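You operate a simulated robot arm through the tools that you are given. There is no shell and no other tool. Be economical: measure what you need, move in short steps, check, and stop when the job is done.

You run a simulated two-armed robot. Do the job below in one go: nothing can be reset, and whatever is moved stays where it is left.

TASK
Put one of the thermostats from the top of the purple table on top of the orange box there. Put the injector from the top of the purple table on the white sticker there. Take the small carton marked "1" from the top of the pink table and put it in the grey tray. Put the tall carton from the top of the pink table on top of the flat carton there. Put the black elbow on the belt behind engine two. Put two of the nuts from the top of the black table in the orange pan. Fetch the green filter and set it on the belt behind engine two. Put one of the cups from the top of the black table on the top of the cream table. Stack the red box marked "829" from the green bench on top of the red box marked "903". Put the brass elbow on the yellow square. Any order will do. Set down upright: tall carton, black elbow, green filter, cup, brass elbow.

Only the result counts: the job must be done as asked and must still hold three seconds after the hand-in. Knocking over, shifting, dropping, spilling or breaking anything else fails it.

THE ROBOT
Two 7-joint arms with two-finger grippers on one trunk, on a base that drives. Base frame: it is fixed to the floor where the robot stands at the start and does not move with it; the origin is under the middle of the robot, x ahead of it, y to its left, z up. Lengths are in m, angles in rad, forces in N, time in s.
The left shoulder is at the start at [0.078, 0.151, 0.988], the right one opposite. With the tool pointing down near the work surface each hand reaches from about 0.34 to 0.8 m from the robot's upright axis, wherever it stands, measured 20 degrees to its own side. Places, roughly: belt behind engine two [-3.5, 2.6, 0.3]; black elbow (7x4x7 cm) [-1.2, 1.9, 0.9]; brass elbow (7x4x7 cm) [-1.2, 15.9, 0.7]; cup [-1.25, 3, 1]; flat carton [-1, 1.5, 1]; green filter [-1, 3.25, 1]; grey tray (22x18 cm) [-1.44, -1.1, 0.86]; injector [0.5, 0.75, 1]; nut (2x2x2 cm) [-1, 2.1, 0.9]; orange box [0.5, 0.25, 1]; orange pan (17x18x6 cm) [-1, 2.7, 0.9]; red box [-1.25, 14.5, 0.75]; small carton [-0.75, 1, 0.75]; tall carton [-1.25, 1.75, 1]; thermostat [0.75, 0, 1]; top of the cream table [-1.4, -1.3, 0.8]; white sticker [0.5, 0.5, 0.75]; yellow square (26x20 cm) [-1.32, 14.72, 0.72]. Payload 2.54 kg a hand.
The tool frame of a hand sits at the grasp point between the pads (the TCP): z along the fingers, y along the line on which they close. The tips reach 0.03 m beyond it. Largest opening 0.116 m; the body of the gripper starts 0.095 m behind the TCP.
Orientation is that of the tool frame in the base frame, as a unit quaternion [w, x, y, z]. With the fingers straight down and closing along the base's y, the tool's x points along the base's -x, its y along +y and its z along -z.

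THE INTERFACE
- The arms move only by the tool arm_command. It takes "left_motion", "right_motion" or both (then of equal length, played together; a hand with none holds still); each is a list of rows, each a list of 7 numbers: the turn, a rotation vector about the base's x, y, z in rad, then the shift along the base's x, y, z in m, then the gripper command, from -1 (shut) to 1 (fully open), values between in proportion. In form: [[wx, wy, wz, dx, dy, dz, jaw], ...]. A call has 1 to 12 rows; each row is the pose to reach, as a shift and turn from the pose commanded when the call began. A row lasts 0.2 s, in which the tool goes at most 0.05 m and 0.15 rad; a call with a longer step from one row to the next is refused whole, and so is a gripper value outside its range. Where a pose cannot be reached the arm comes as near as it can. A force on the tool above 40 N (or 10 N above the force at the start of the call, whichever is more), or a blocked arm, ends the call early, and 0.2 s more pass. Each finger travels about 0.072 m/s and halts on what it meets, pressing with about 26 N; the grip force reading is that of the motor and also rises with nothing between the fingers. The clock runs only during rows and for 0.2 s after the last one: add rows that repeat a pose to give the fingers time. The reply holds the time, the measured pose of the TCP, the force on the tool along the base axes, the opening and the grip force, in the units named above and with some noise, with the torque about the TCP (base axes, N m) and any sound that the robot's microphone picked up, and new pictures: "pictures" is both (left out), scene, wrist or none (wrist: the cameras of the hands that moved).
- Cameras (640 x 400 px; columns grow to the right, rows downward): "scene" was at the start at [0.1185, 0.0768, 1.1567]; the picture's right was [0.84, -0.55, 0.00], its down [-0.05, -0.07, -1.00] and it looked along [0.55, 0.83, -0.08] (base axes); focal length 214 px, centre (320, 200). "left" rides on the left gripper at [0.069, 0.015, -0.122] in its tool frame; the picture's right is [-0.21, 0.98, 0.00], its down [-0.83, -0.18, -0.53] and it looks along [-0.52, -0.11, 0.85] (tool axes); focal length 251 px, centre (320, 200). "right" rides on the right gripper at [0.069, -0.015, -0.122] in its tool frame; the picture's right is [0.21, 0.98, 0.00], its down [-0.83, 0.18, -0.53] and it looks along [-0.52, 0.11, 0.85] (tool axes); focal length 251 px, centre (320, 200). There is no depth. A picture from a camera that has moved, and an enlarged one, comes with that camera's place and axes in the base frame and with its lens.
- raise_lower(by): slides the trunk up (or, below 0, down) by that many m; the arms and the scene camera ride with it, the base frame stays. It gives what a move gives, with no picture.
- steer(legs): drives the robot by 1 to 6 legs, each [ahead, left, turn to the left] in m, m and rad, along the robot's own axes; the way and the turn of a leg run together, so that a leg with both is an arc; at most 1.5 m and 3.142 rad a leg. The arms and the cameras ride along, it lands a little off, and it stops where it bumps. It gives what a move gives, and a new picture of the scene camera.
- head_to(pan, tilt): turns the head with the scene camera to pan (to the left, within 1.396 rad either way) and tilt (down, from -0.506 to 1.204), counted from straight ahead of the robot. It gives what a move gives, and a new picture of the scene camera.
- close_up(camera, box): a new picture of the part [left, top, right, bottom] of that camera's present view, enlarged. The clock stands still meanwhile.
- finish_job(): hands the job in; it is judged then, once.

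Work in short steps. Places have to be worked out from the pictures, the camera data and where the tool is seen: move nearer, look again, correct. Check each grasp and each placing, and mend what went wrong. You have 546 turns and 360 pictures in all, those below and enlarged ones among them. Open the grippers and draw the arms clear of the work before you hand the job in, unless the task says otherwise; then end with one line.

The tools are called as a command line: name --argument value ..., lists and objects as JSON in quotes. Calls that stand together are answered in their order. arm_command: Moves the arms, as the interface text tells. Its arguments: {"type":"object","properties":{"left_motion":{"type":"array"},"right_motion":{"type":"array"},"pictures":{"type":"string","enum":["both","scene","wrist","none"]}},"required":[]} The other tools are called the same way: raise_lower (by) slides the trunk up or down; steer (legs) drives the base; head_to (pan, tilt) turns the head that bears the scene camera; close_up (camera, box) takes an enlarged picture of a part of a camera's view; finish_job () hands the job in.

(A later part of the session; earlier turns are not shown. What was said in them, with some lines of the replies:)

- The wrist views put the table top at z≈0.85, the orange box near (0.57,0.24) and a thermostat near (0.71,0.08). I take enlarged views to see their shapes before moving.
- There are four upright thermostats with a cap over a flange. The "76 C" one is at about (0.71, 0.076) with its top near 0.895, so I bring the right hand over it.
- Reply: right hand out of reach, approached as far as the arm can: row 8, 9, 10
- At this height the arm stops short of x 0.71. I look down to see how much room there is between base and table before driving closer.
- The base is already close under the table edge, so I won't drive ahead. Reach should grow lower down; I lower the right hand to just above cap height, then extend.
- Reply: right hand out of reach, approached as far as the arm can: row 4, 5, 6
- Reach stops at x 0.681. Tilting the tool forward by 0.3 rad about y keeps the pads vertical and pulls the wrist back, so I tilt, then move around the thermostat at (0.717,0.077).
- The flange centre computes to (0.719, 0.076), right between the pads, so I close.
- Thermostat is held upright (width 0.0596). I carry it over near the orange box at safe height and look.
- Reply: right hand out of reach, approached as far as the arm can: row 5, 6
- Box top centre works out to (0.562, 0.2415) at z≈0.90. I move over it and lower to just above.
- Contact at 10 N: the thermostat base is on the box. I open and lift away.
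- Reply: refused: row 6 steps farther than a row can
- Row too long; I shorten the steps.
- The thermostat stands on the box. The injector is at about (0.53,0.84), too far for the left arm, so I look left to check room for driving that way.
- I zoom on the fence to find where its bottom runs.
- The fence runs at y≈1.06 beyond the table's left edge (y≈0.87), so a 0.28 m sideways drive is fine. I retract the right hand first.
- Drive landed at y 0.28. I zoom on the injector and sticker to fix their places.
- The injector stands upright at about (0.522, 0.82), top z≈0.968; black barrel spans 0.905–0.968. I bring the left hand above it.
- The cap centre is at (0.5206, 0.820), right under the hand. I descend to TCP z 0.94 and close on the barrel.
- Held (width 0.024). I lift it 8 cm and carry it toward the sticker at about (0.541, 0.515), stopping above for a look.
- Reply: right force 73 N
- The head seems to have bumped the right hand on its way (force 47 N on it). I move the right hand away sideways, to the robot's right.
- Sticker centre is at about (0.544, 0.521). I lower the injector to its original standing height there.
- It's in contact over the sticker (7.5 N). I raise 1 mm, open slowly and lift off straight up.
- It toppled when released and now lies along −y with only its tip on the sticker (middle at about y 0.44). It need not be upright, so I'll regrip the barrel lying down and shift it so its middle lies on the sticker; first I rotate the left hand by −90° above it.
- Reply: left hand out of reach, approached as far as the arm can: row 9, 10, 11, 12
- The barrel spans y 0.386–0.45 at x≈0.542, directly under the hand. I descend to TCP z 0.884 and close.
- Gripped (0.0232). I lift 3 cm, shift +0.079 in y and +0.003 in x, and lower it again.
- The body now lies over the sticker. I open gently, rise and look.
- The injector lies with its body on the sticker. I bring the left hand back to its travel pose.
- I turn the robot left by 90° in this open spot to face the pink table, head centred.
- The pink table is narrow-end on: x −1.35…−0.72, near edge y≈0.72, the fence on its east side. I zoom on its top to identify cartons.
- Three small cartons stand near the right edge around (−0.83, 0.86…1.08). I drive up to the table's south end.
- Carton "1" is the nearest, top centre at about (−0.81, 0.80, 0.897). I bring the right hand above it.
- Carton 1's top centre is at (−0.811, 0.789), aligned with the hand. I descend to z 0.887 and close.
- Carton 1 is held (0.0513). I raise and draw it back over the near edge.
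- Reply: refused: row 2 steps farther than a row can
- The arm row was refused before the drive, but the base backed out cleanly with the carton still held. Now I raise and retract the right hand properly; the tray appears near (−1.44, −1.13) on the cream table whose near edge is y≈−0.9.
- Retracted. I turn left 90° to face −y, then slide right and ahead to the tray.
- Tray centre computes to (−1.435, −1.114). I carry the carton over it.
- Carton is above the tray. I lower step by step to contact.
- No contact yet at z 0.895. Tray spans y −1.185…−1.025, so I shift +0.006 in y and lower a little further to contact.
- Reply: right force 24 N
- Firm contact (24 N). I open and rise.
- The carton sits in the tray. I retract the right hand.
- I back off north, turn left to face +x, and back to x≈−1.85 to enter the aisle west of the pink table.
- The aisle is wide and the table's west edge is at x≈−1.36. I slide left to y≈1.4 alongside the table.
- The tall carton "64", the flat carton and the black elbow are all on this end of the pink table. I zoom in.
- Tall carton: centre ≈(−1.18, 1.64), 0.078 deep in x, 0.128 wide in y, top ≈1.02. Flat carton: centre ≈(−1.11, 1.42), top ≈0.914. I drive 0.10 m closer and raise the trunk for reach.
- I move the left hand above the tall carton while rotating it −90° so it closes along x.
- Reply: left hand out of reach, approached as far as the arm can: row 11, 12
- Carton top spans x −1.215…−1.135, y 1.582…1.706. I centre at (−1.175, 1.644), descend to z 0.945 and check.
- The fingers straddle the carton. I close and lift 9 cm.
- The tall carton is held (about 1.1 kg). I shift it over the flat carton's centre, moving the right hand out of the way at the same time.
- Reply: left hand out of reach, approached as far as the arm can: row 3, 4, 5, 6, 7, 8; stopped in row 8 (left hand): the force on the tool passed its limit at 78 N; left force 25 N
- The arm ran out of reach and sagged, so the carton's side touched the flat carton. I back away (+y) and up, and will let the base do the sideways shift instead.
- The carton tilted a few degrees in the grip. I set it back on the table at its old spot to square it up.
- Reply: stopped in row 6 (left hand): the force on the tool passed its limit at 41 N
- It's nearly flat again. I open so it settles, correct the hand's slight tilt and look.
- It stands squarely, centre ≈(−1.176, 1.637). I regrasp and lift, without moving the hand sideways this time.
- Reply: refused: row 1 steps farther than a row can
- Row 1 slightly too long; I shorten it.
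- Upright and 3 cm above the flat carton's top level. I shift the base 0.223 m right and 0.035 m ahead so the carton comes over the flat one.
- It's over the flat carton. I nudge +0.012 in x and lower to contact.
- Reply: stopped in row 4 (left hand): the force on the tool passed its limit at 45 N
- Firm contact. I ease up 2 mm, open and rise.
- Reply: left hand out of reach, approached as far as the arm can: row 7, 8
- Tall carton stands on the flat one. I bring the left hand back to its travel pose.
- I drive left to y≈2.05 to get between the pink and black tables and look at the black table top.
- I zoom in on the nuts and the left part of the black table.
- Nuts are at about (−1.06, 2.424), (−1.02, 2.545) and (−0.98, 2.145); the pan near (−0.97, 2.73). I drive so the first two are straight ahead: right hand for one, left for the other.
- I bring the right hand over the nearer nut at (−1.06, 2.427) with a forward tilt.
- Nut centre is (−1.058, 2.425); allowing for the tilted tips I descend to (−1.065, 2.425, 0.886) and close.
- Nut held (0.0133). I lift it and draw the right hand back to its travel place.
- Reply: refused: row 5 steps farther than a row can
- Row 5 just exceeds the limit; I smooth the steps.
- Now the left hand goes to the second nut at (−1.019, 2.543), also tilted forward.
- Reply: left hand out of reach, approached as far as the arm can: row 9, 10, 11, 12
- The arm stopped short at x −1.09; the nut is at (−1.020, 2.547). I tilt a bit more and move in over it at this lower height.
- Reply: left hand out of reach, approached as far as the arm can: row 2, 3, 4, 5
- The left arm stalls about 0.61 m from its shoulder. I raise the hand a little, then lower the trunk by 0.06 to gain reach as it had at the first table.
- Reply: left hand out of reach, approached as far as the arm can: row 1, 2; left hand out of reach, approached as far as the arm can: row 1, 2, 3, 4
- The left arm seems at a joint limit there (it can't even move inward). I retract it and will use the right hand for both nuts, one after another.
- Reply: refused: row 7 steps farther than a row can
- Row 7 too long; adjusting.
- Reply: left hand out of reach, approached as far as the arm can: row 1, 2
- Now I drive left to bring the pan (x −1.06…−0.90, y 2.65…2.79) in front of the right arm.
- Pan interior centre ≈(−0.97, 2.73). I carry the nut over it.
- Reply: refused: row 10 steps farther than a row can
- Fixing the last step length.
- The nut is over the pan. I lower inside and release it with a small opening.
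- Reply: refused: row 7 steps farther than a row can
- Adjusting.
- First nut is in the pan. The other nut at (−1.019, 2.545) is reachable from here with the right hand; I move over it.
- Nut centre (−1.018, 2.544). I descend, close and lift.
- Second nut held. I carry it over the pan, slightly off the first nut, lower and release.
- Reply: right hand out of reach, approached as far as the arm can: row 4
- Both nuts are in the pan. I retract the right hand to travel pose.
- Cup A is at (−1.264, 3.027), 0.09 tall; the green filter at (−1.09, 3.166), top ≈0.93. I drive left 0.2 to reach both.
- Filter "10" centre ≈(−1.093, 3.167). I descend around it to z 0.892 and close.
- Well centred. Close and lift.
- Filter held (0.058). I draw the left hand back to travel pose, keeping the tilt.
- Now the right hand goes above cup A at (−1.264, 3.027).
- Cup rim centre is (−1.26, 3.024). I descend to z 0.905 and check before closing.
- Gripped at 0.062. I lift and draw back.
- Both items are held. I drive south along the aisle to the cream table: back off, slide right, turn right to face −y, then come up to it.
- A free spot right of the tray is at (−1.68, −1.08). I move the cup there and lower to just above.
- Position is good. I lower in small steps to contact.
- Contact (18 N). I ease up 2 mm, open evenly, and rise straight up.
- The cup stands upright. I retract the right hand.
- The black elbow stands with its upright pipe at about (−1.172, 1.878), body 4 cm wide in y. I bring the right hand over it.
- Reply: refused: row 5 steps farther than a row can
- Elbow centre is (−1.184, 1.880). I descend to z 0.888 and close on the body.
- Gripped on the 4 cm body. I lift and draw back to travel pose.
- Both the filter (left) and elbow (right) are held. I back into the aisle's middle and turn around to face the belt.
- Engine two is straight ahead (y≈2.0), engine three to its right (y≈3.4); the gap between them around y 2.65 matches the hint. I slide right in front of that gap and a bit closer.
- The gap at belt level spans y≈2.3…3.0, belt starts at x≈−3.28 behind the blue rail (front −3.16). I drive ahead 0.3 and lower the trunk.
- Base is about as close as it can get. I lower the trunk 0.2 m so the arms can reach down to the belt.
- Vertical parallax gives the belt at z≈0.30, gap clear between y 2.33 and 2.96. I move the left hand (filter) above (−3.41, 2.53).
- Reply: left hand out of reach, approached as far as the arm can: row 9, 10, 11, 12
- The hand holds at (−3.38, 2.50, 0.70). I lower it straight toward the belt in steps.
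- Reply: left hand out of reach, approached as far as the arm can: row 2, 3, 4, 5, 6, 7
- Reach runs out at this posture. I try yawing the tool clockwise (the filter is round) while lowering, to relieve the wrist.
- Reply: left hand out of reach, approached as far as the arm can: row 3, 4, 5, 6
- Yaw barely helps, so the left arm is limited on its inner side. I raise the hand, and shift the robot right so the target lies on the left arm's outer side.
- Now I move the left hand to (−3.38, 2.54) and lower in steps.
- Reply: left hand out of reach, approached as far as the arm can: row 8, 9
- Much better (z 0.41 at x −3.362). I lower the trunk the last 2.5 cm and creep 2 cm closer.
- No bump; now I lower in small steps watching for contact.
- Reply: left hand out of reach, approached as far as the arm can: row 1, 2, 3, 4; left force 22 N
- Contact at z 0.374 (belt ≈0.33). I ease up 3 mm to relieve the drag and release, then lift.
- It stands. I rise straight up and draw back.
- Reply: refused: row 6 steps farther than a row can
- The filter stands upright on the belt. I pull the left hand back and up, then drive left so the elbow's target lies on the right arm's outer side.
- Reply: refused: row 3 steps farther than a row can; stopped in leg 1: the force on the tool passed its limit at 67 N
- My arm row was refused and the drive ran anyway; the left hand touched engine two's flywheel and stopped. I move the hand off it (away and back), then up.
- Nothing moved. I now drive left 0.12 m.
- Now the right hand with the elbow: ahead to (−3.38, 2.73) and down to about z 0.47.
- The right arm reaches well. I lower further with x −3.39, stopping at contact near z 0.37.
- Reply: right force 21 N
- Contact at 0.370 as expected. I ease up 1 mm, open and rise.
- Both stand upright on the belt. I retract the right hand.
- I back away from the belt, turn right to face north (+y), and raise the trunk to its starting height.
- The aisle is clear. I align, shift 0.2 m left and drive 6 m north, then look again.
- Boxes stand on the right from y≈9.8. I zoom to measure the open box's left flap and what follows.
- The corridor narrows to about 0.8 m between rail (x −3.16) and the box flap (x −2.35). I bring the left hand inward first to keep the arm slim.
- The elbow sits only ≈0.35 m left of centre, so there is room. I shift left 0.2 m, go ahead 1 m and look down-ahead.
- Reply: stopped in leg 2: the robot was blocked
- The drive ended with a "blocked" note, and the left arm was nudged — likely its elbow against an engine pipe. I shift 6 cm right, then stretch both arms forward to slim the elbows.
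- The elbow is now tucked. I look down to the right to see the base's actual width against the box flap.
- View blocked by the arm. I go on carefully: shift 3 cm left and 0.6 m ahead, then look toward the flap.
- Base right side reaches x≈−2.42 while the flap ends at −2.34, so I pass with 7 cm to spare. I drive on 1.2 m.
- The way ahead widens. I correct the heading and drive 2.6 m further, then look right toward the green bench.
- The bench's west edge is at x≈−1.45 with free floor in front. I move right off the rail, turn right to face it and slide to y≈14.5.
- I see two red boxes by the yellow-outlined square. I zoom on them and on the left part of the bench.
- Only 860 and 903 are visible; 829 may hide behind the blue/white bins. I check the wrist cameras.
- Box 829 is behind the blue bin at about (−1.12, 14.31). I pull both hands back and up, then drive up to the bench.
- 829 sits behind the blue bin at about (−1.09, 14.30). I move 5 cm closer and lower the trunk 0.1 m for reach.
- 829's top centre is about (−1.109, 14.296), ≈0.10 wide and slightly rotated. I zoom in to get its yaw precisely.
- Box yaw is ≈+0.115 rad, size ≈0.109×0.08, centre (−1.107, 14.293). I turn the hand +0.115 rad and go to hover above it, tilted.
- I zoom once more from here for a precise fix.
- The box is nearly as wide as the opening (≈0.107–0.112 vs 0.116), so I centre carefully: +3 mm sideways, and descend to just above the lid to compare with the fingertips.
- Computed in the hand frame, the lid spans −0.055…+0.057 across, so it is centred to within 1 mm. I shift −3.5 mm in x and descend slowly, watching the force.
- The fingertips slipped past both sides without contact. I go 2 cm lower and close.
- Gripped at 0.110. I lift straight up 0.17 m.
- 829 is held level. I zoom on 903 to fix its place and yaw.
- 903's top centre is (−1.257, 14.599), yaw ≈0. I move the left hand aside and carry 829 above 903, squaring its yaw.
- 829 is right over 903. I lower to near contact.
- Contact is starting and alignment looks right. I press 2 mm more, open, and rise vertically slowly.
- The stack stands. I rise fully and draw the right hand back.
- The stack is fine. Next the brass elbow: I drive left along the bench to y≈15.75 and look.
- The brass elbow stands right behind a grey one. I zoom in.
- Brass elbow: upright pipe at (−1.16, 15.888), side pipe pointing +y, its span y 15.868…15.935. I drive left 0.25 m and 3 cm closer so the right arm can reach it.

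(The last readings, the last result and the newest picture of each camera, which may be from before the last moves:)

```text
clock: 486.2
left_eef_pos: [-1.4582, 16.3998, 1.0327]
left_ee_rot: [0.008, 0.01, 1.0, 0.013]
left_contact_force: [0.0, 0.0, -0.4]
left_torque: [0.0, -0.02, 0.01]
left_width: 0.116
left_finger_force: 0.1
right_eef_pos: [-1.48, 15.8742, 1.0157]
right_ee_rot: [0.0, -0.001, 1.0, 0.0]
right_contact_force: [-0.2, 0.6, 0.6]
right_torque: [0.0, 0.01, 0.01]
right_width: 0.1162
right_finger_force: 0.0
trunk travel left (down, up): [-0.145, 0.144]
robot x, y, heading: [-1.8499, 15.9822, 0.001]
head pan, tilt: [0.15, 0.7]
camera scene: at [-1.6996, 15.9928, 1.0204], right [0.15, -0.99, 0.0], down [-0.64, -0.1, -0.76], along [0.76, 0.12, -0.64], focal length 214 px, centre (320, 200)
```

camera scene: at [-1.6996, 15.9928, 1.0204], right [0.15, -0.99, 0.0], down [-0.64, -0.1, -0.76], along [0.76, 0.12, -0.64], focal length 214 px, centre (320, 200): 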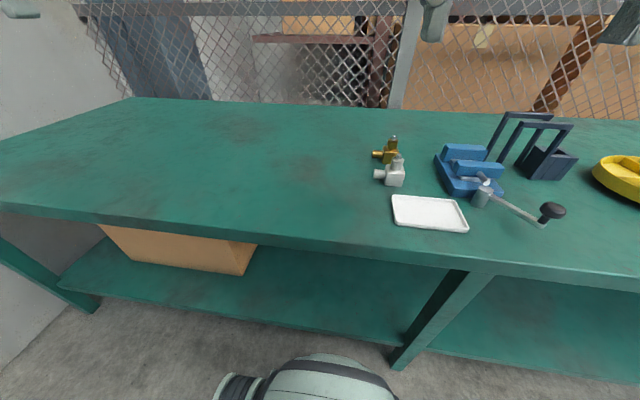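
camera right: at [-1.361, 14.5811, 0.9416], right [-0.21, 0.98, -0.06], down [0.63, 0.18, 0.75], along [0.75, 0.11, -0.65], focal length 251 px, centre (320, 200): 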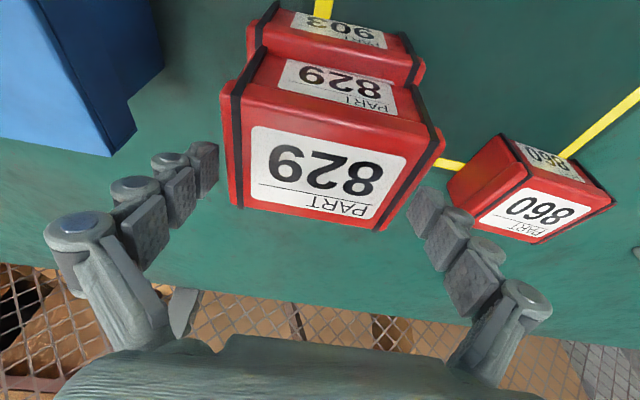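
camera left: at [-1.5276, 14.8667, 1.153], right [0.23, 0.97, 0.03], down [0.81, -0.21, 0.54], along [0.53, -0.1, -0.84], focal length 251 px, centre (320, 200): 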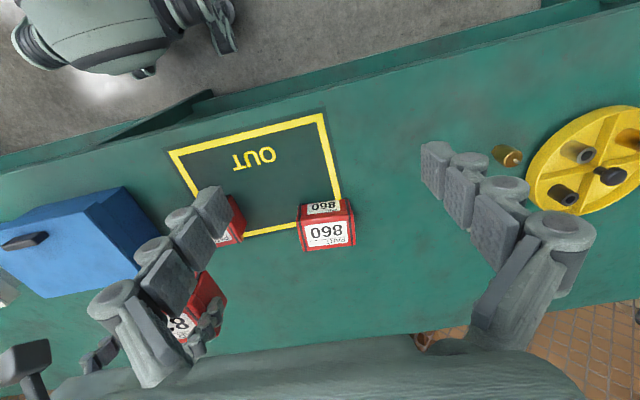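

I bring the right hand above the brass elbow, tilted forward 0.3.

arm_command --right_motion '[[0, -0.1, 0, 0.045, 0.004, 0, 1], [0, -0.2, 0, 0.09, 0.008, 0, 1], [0, -0.3, 0, 0.135, 0.012, -0.005, 1], [0, -0.3, 0, 0.18, 0.016, -0.015, 1], [0, -0.3, 0, 0.22, 0.02, -0.035, 1], [0, -0.3, 0, 0.26, 0.024, -0.06, 1], [0, -0.3, 0, 0.29, 0.026, -0.09, 1], [0, -0.3, 0, 0.29, 0.026, -0.11, 1]]' --pictures "wrist"

close_up --camera "right" --box '[220, 50, 420, 190]'

```text
clock: 488.0
left_eef_pos: [-1.4573, 16.3989, 1.0329]
left_ee_rot: [0.008, 0.009, 1.0, 0.013]
left_contact_force: [0.2, 0.3, -0.3]
left_torque: [0.0, 0.01, 0.03]
left_width: 0.116
left_finger_force: 0.1
right_eef_pos: [-1.1903, 15.9007, 0.9057]
right_ee_rot: [0.149, -0.001, 0.989, 0.0]
right_contact_force: [0.0, -0.8, 0.6]
right_torque: [0.01, 0.03, 0.0]
right_width: 0.1158
right_finger_force: 0.0
trunk travel left (down, up): [-0.145, 0.144]
robot x, y, heading: [-1.8547, 15.9804, 0.004]
head pan, tilt: [0.15, 0.7]
camera right: at [-1.2913, 15.8837, 1.0015], right [-0.21, 0.98, -0.06], down [0.63, 0.18, 0.75], along [0.75, 0.12, -0.65], focal length 251 px, centre (320, 200)
```

right: 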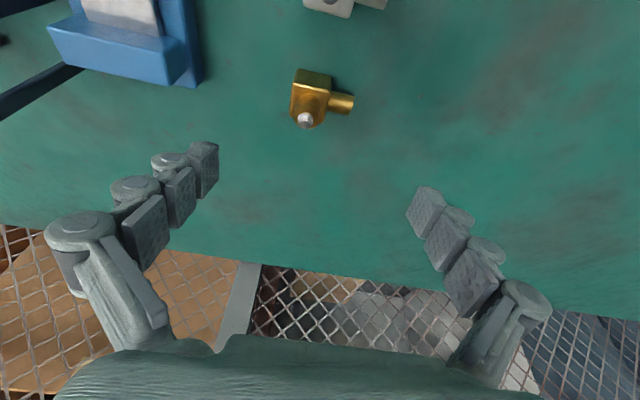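

```text
2.86 times, centred on (320, 120) of right
camera zoom: at [-1.2913, 15.8837, 1.0015], right [-0.21, 0.98, -0.06], down [0.63, 0.18, 0.75], along [0.75, 0.12, -0.65], focal length 718 px, centre (320, 429)
```

zoom: 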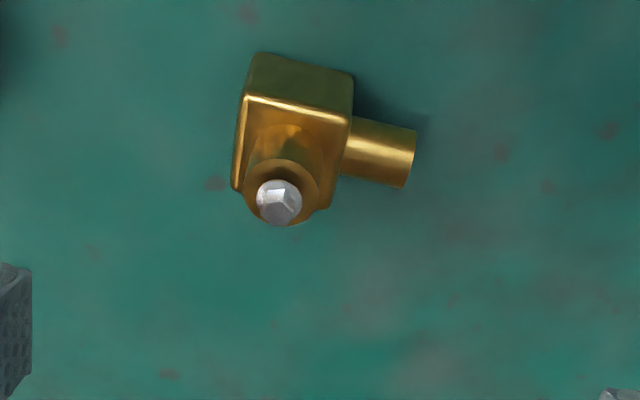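

I centre at (−1.158, 15.898) and descend to z 0.757, so the pads pinch body face and side-pipe end.

arm_command --right_motion '[[0, 0, 0, 0.032, -0.003, -0.02, 1], [0, 0, 0, 0.032, -0.003, -0.06, 1], [0, 0, 0, 0.032, -0.003, -0.1, 1], [0, 0, 0, 0.032, -0.003, -0.135, 1], [0, 0, 0, 0.032, -0.003, -0.148, 1]]' --pictures "wrist"

```text
clock: 489.2
left_eef_pos: [-1.4591, 16.3982, 1.0329]
left_ee_rot: [0.009, 0.01, 1.0, 0.013]
left_contact_force: [0.3, 0.0, 0.3]
left_torque: [0.0, -0.01, 0.02]
left_width: 0.1158
left_finger_force: 0.1
right_eef_pos: [-1.1567, 15.8969, 0.7566]
right_ee_rot: [0.15, 0.0, 0.989, 0.0]
right_contact_force: [-0.2, 0.0, -0.2]
right_torque: [0.0, 0.01, -0.03]
right_width: 0.116
right_finger_force: 0.0
trunk travel left (down, up): [-0.145, 0.144]
robot x, y, heading: [-1.8496, 15.9804, -0.001]
head pan, tilt: [0.15, 0.7]
camera right: at [-1.2589, 15.8809, 0.8533], right [-0.21, 0.98, -0.06], down [0.63, 0.18, 0.75], along [0.75, 0.12, -0.65], focal length 251 px, centre (320, 200)
```

right: 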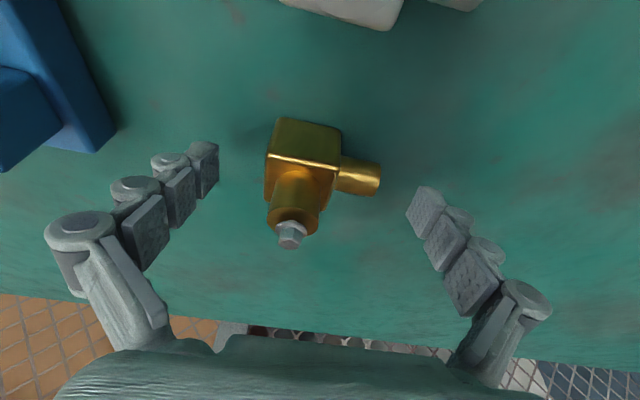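

Fingers straddle it; pads sit a few mm beyond the pipe axis, so I shift −6 mm in x and close.

arm_command --right_motion '[[0, 0, 0, -0.006, 0, 0, 1], [0, 0, 0, -0.006, 0, 0, 0.2], [0, 0, 0, -0.006, 0, 0, -1], [0, 0, 0, -0.006, 0, 0, -1], [0, 0, 0, -0.006, 0, 0, -1], [0, 0, 0, -0.006, 0, 0, -1]]' --pictures "wrist"

```text
clock: 490.6
left_eef_pos: [-1.4574, 16.3984, 1.032]
left_ee_rot: [0.008, 0.01, 1.0, 0.013]
left_contact_force: [-0.3, -0.7, -0.2]
left_torque: [0.0, -0.01, 0.0]
left_width: 0.116
left_finger_force: 0.0
right_eef_pos: [-1.1625, 15.8972, 0.7583]
right_ee_rot: [0.149, -0.001, 0.989, 0.0]
right_contact_force: [-1.2, 0.2, 0.4]
right_torque: [0.09, -0.02, 0.04]
right_width: 0.0654
right_finger_force: 26.0
trunk travel left (down, up): [-0.145, 0.144]
robot x, y, heading: [-1.8533, 15.9814, 0.002]
head pan, tilt: [0.15, 0.7]
camera right: at [-1.2652, 15.8814, 0.8537], right [-0.21, 0.98, -0.06], down [0.63, 0.18, 0.75], along [0.75, 0.12, -0.65], focal length 251 px, centre (320, 200)
```

right: 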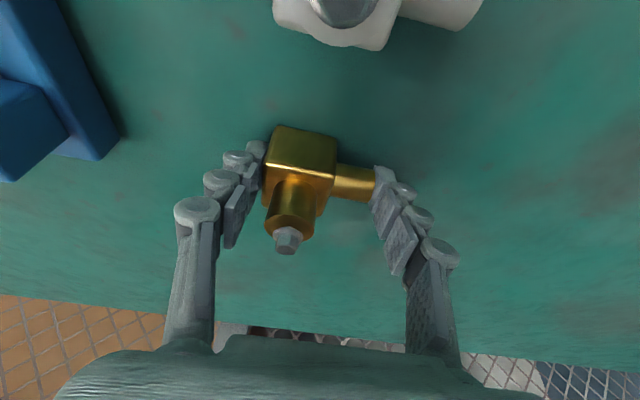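

Gripped at 0.065. I lift 12 cm and check that it stays level.

arm_command --right_motion '[[0, 0, 0, 0, 0, 0.02, -1], [0, 0, 0, 0, 0, 0.06, -1], [0, 0, 0, 0, 0, 0.1, -1], [0, 0, 0, -0.02, 0, 0.14, -1]]' --pictures "both"

```text
clock: 491.6
left_eef_pos: [-1.4583, 16.3989, 1.0321]
left_ee_rot: [0.008, 0.011, 1.0, 0.013]
left_contact_force: [-0.4, 0.4, 0.4]
left_torque: [0.01, -0.01, 0.02]
left_width: 0.1161
left_finger_force: 0.0
right_eef_pos: [-1.183, 15.8971, 0.8985]
right_ee_rot: [0.149, -0.001, 0.989, -0.001]
right_contact_force: [0.2, 0.6, -2.6]
right_torque: [0.0, 0.01, -0.01]
right_width: 0.0655
right_finger_force: 26.2
trunk travel left (down, up): [-0.145, 0.144]
robot x, y, heading: [-1.8472, 15.9805, 0.002]
head pan, tilt: [0.15, 0.7]
camera scene: at [-1.6997, 15.9928, 1.0204], right [0.15, -0.99, 0.0], down [-0.64, -0.1, -0.77], along [0.76, 0.12, -0.64], focal length 214 px, centre (320, 200)
camera right: at [-1.2855, 15.8812, 0.994], right [-0.21, 0.98, -0.06], down [0.63, 0.18, 0.75], along [0.75, 0.12, -0.65], focal length 251 px, centre (320, 200)
```

scene: 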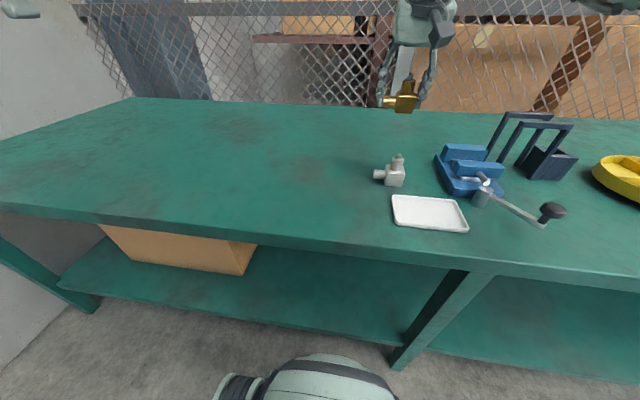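
right: 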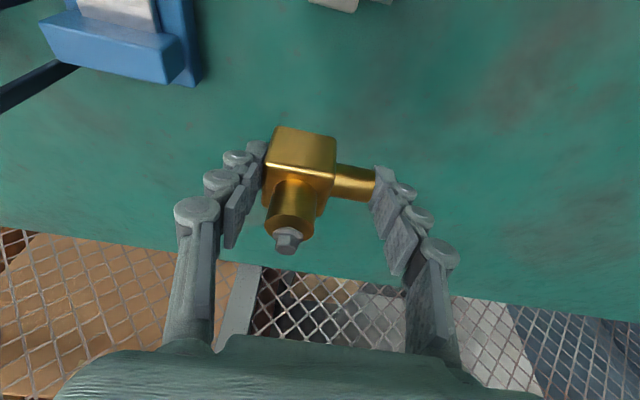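

Stable. I draw it back and up, keeping the tilt, then drive right 1.15 m to the yellow square.

arm_command --right_motion '[[0, 0, 0, -0.03, 0, 0.03, -1], [0, 0, 0, -0.065, 0, 0.06, -1], [0, 0, 0, -0.1, 0, 0.085, -1], [0, 0, 0, -0.14, 0, 0.1, -1], [0, 0, 0, -0.18, 0, 0.1, -1]]' --pictures "none"

```text
clock: 492.8
left_eef_pos: [-1.4583, 16.399, 1.0321]
left_ee_rot: [0.008, 0.009, 1.0, 0.014]
left_contact_force: [-0.3, -0.6, -0.1]
left_torque: [0.0, -0.03, -0.02]
left_width: 0.1158
left_finger_force: 0.0
right_eef_pos: [-1.3649, 15.8984, 0.9985]
right_ee_rot: [0.149, -0.001, 0.989, 0.0]
right_contact_force: [0.4, 1.0, -2.8]
right_torque: [0.05, 0.02, 0.01]
right_width: 0.0655
right_finger_force: 26.5
trunk travel left (down, up): [-0.145, 0.144]
robot x, y, heading: [-1.8514, 15.9777, 0.003]
head pan, tilt: [0.15, 0.7]
```

steer --legs '[[-0.03, 0, 0], [0, -1.15, 0]]'

head_to --pan -0.1 --tilt 0.85

```text
clock: 504.5
left_eef_pos: [-1.4862, 15.2562, 1.0325]
left_ee_rot: [0.007, 0.005, 1.0, 0.013]
left_contact_force: [-0.4, 0.3, 0.1]
left_torque: [0.02, 0.02, 0.01]
left_width: 0.1158
left_finger_force: 0.0
right_eef_pos: [-1.3867, 14.7554, 0.9976]
right_ee_rot: [0.149, -0.005, 0.989, 0.001]
right_contact_force: [-0.1, -0.4, -2.9]
right_torque: [0.05, 0.03, 0.01]
right_width: 0.0655
right_finger_force: 26.2
trunk travel left (down, up): [-0.145, 0.144]
robot x, y, heading: [-1.8776, 14.8335, 0.008]
head pan, tilt: [0.15, 0.7]
camera scene: at [-1.7228, 14.8464, 1.0204], right [0.16, -0.99, 0.0], down [-0.64, -0.1, -0.76], along [0.75, 0.12, -0.64], focal length 214 px, centre (320, 200)
```

scene: 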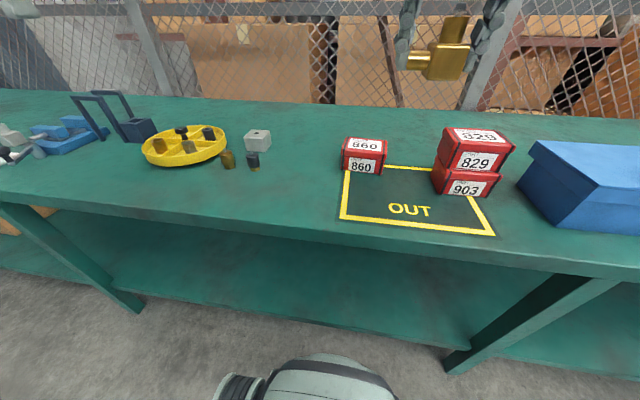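

```text
clock: 505.3
left_eef_pos: [-1.4851, 15.255, 1.0316]
left_ee_rot: [0.007, 0.005, 1.0, 0.014]
left_contact_force: [-0.6, 0.4, -0.3]
left_torque: [-0.01, 0.0, 0.03]
left_width: 0.116
left_finger_force: 0.0
right_eef_pos: [-1.3855, 14.7549, 0.9972]
right_ee_rot: [0.15, -0.004, 0.989, 0.0]
right_contact_force: [-0.2, 0.1, -3.3]
right_torque: [0.03, 0.02, 0.0]
right_width: 0.0655
right_finger_force: 26.2
trunk travel left (down, up): [-0.145, 0.144]
robot x, y, heading: [-1.8755, 14.8321, 0.014]
head pan, tilt: [-0.099, 0.85]
camera scene: at [-1.7288, 14.8259, 1.0082], right [-0.09, -1.0, 0.0], down [-0.75, 0.07, -0.66], along [0.66, -0.06, -0.75], focal length 214 px, centre (320, 200)
```

scene: 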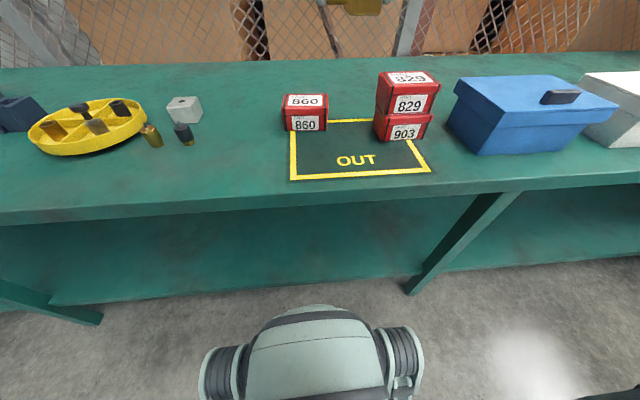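

The square spans x −1.42…−1.21, y 14.58…14.86. I lower the elbow to (−1.352, 14.74), clear of both boxes.

arm_command --right_motion '[[0, 0, 0, 0.015, -0.008, -0.04, -1], [0, 0, 0, 0.033, -0.015, -0.08, -1], [0, 0, 0, 0.033, -0.015, -0.125, -1], [0, 0, 0, 0.033, -0.015, -0.17, -1], [0, 0, 0, 0.033, -0.015, -0.205, -1], [0, 0, 0, 0.033, -0.015, -0.225, -1]]' --pictures "both"

```text
clock: 506.7
left_eef_pos: [-1.4846, 15.2556, 1.0318]
left_ee_rot: [0.008, 0.005, 1.0, 0.013]
left_contact_force: [-0.4, 0.3, 0.1]
left_torque: [0.01, 0.01, 0.03]
left_width: 0.1163
left_finger_force: 0.0
right_eef_pos: [-1.3538, 14.74, 0.7717]
right_ee_rot: [0.148, -0.005, 0.989, 0.0]
right_contact_force: [0.0, 0.3, -3.0]
right_torque: [0.05, 0.03, -0.03]
right_width: 0.0656
right_finger_force: 26.2
trunk travel left (down, up): [-0.145, 0.144]
robot x, y, heading: [-1.875, 14.8298, 0.009]
head pan, tilt: [-0.099, 0.85]
camera scene: at [-1.7288, 14.8258, 1.0082], right [-0.09, -1.0, 0.0], down [-0.75, 0.07, -0.66], along [0.66, -0.06, -0.75], focal length 214 px, centre (320, 200)
camera right: at [-1.4555, 14.7238, 0.8675], right [-0.22, 0.97, -0.06], down [0.63, 0.19, 0.75], along [0.75, 0.12, -0.65], focal length 251 px, centre (320, 200)
```

scene: 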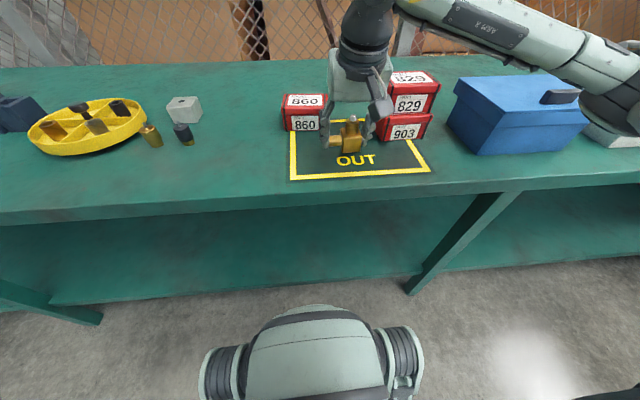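
right: 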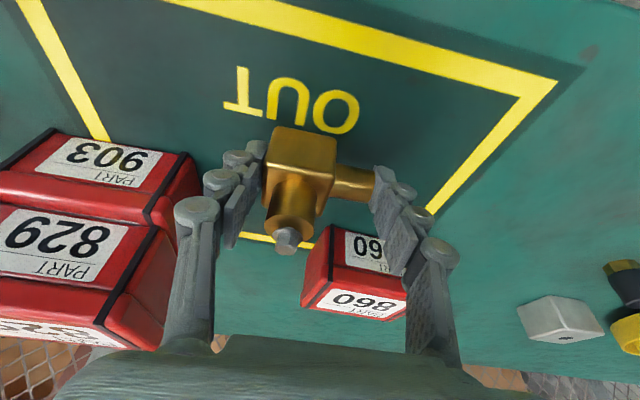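

Inside the square and clear of the boxes. I lower to contact.

arm_command --right_motion '[[0, 0, 0, 0, 0, -0.007, -1], [0, 0, 0, 0, 0, -0.011, -1], [0, 0, 0, 0, 0, -0.014, -1], [0, 0, 0, 0, 0, -0.016, -1]]' --pictures "wrist"

```text
clock: 507.7
left_eef_pos: [-1.4864, 15.255, 1.032]
left_ee_rot: [0.008, 0.005, 1.0, 0.012]
left_contact_force: [0.3, -0.2, 0.2]
left_torque: [-0.05, 0.0, 0.0]
left_width: 0.1161
left_finger_force: 0.1
right_eef_pos: [-1.3533, 14.7409, 0.758]
right_ee_rot: [0.151, -0.005, 0.988, 0.001]
right_contact_force: [-0.3, -0.3, 6.4]
right_torque: [-0.37, 0.16, -0.01]
right_width: 0.0655
right_finger_force: 25.5
trunk travel left (down, up): [-0.145, 0.144]
robot x, y, heading: [-1.8763, 14.8314, 0.008]
head pan, tilt: [-0.099, 0.85]
camera right: at [-1.4554, 14.7235, 0.8534], right [-0.22, 0.97, -0.06], down [0.63, 0.19, 0.76], along [0.75, 0.12, -0.65], focal length 251 px, centre (320, 200)
```

right: 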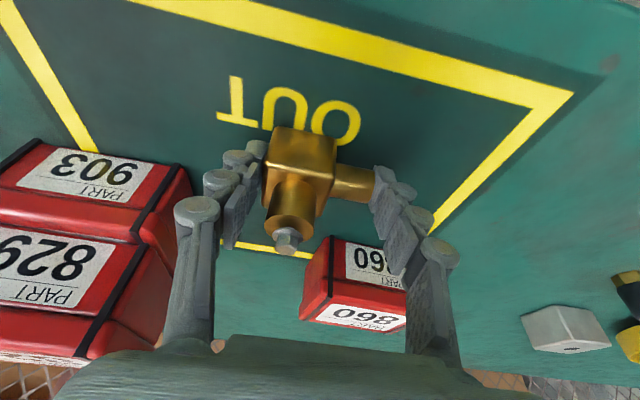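

Contact. I open to about 9 cm and rise, leaning back away from the boxes.

arm_command --right_motion '[[0, 0, 0, 0, 0, 0, 0.3], [0, 0, 0, 0, 0, 0, 0.5], [0, 0, 0, 0, 0, 0, 0.5], [0, 0, 0, -0.002, 0, 0.03, 0.5], [0, 0, 0, -0.004, 0, 0.07, 0.5], [0, 0, 0, -0.01, 0, 0.115, 0.5], [0, 0, 0, -0.02, 0, 0.16, 0.5], [0, 0, 0, -0.05, 0, 0.195, 0.5], [0, 0, 0, -0.08, 0, 0.22, 1], [0, 0, 0, -0.11, 0, 0.24, 1]]' --pictures "both"

```text
clock: 509.9
left_eef_pos: [-1.4849, 15.255, 1.0323]
left_ee_rot: [0.008, 0.005, 1.0, 0.013]
left_contact_force: [-0.6, 0.1, 1.0]
left_torque: [0.0, -0.05, 0.03]
left_width: 0.116
left_finger_force: 0.1
right_eef_pos: [-1.4646, 14.7403, 0.9965]
right_ee_rot: [0.15, -0.005, 0.989, 0.0]
right_contact_force: [0.3, 0.5, -0.3]
right_torque: [0.03, 0.01, -0.01]
right_width: 0.116
right_finger_force: 0.0
trunk travel left (down, up): [-0.145, 0.144]
robot x, y, heading: [-1.8739, 14.8311, 0.011]
head pan, tilt: [-0.099, 0.85]
camera scene: at [-1.7292, 14.8259, 1.0082], right [-0.09, -1.0, 0.0], down [-0.75, 0.07, -0.66], along [0.66, -0.06, -0.75], focal length 214 px, centre (320, 200)
camera right: at [-1.5663, 14.7232, 1.0923], right [-0.22, 0.97, -0.06], down [0.63, 0.19, 0.75], along [0.75, 0.12, -0.65], focal length 251 px, centre (320, 200)
```

scene: 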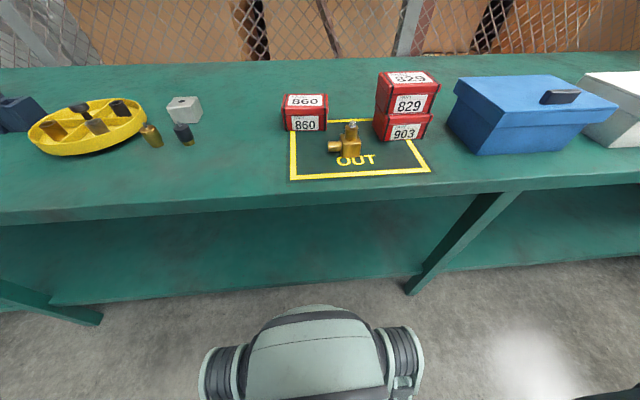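
right: 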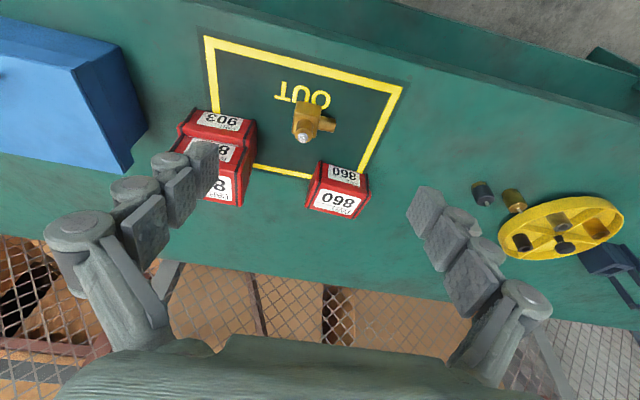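

The brass elbow stands upright on the yellow square and the stack is intact. I back the robot away from the bench so both open hands are clear.

steer --legs '[[-0.35, 0, 0]]'

```text
clock: 512.2
left_eef_pos: [-1.8369, 15.2517, 1.0315]
left_ee_rot: [0.008, 0.004, 1.0, 0.013]
left_contact_force: [-1.2, -0.7, -0.1]
left_torque: [0.03, -0.01, -0.04]
left_width: 0.1158
left_finger_force: 0.1
right_eef_pos: [-1.8147, 14.7372, 0.9966]
right_ee_rot: [0.149, -0.006, 0.989, 0.001]
right_contact_force: [-0.5, 0.5, 0.4]
right_torque: [-0.02, -0.03, -0.01]
right_width: 0.1161
right_finger_force: 0.1
trunk travel left (down, up): [-0.145, 0.144]
robot x, y, heading: [-2.2255, 14.8267, 0.007]
head pan, tilt: [-0.099, 0.85]
camera scene: at [-2.0797, 14.8222, 1.0082], right [-0.09, -1.0, 0.0], down [-0.75, 0.07, -0.66], along [0.66, -0.06, -0.75], focal length 214 px, centre (320, 200)
```

scene: 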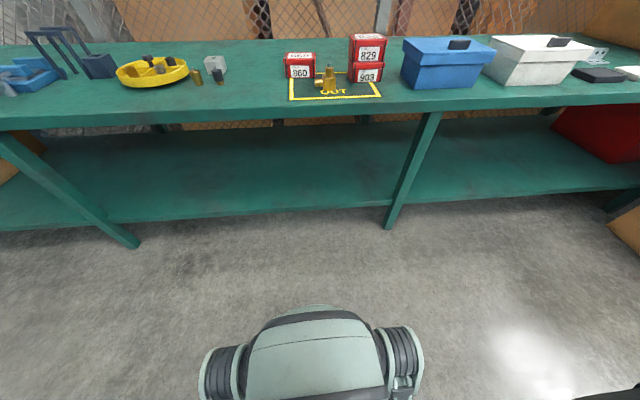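

All ten placements have been made and checked, and the hands are open and clear, so I hand the job in.

finish_job

```text
The job is handed in.
```

I placed all ten items as asked and handed the job in; each looked right in the last view I had of it, though I did not drive back to re-check the earlier tables. Three things to know: the injector tipped over when released, so it lies on the sticker rather than standing; the left hand touched engine two once, and the robot was blocked once passing the engines around y 9.5, though I saw nothing move; and the flat carton slid a few millimetres when the tall one brushed it.
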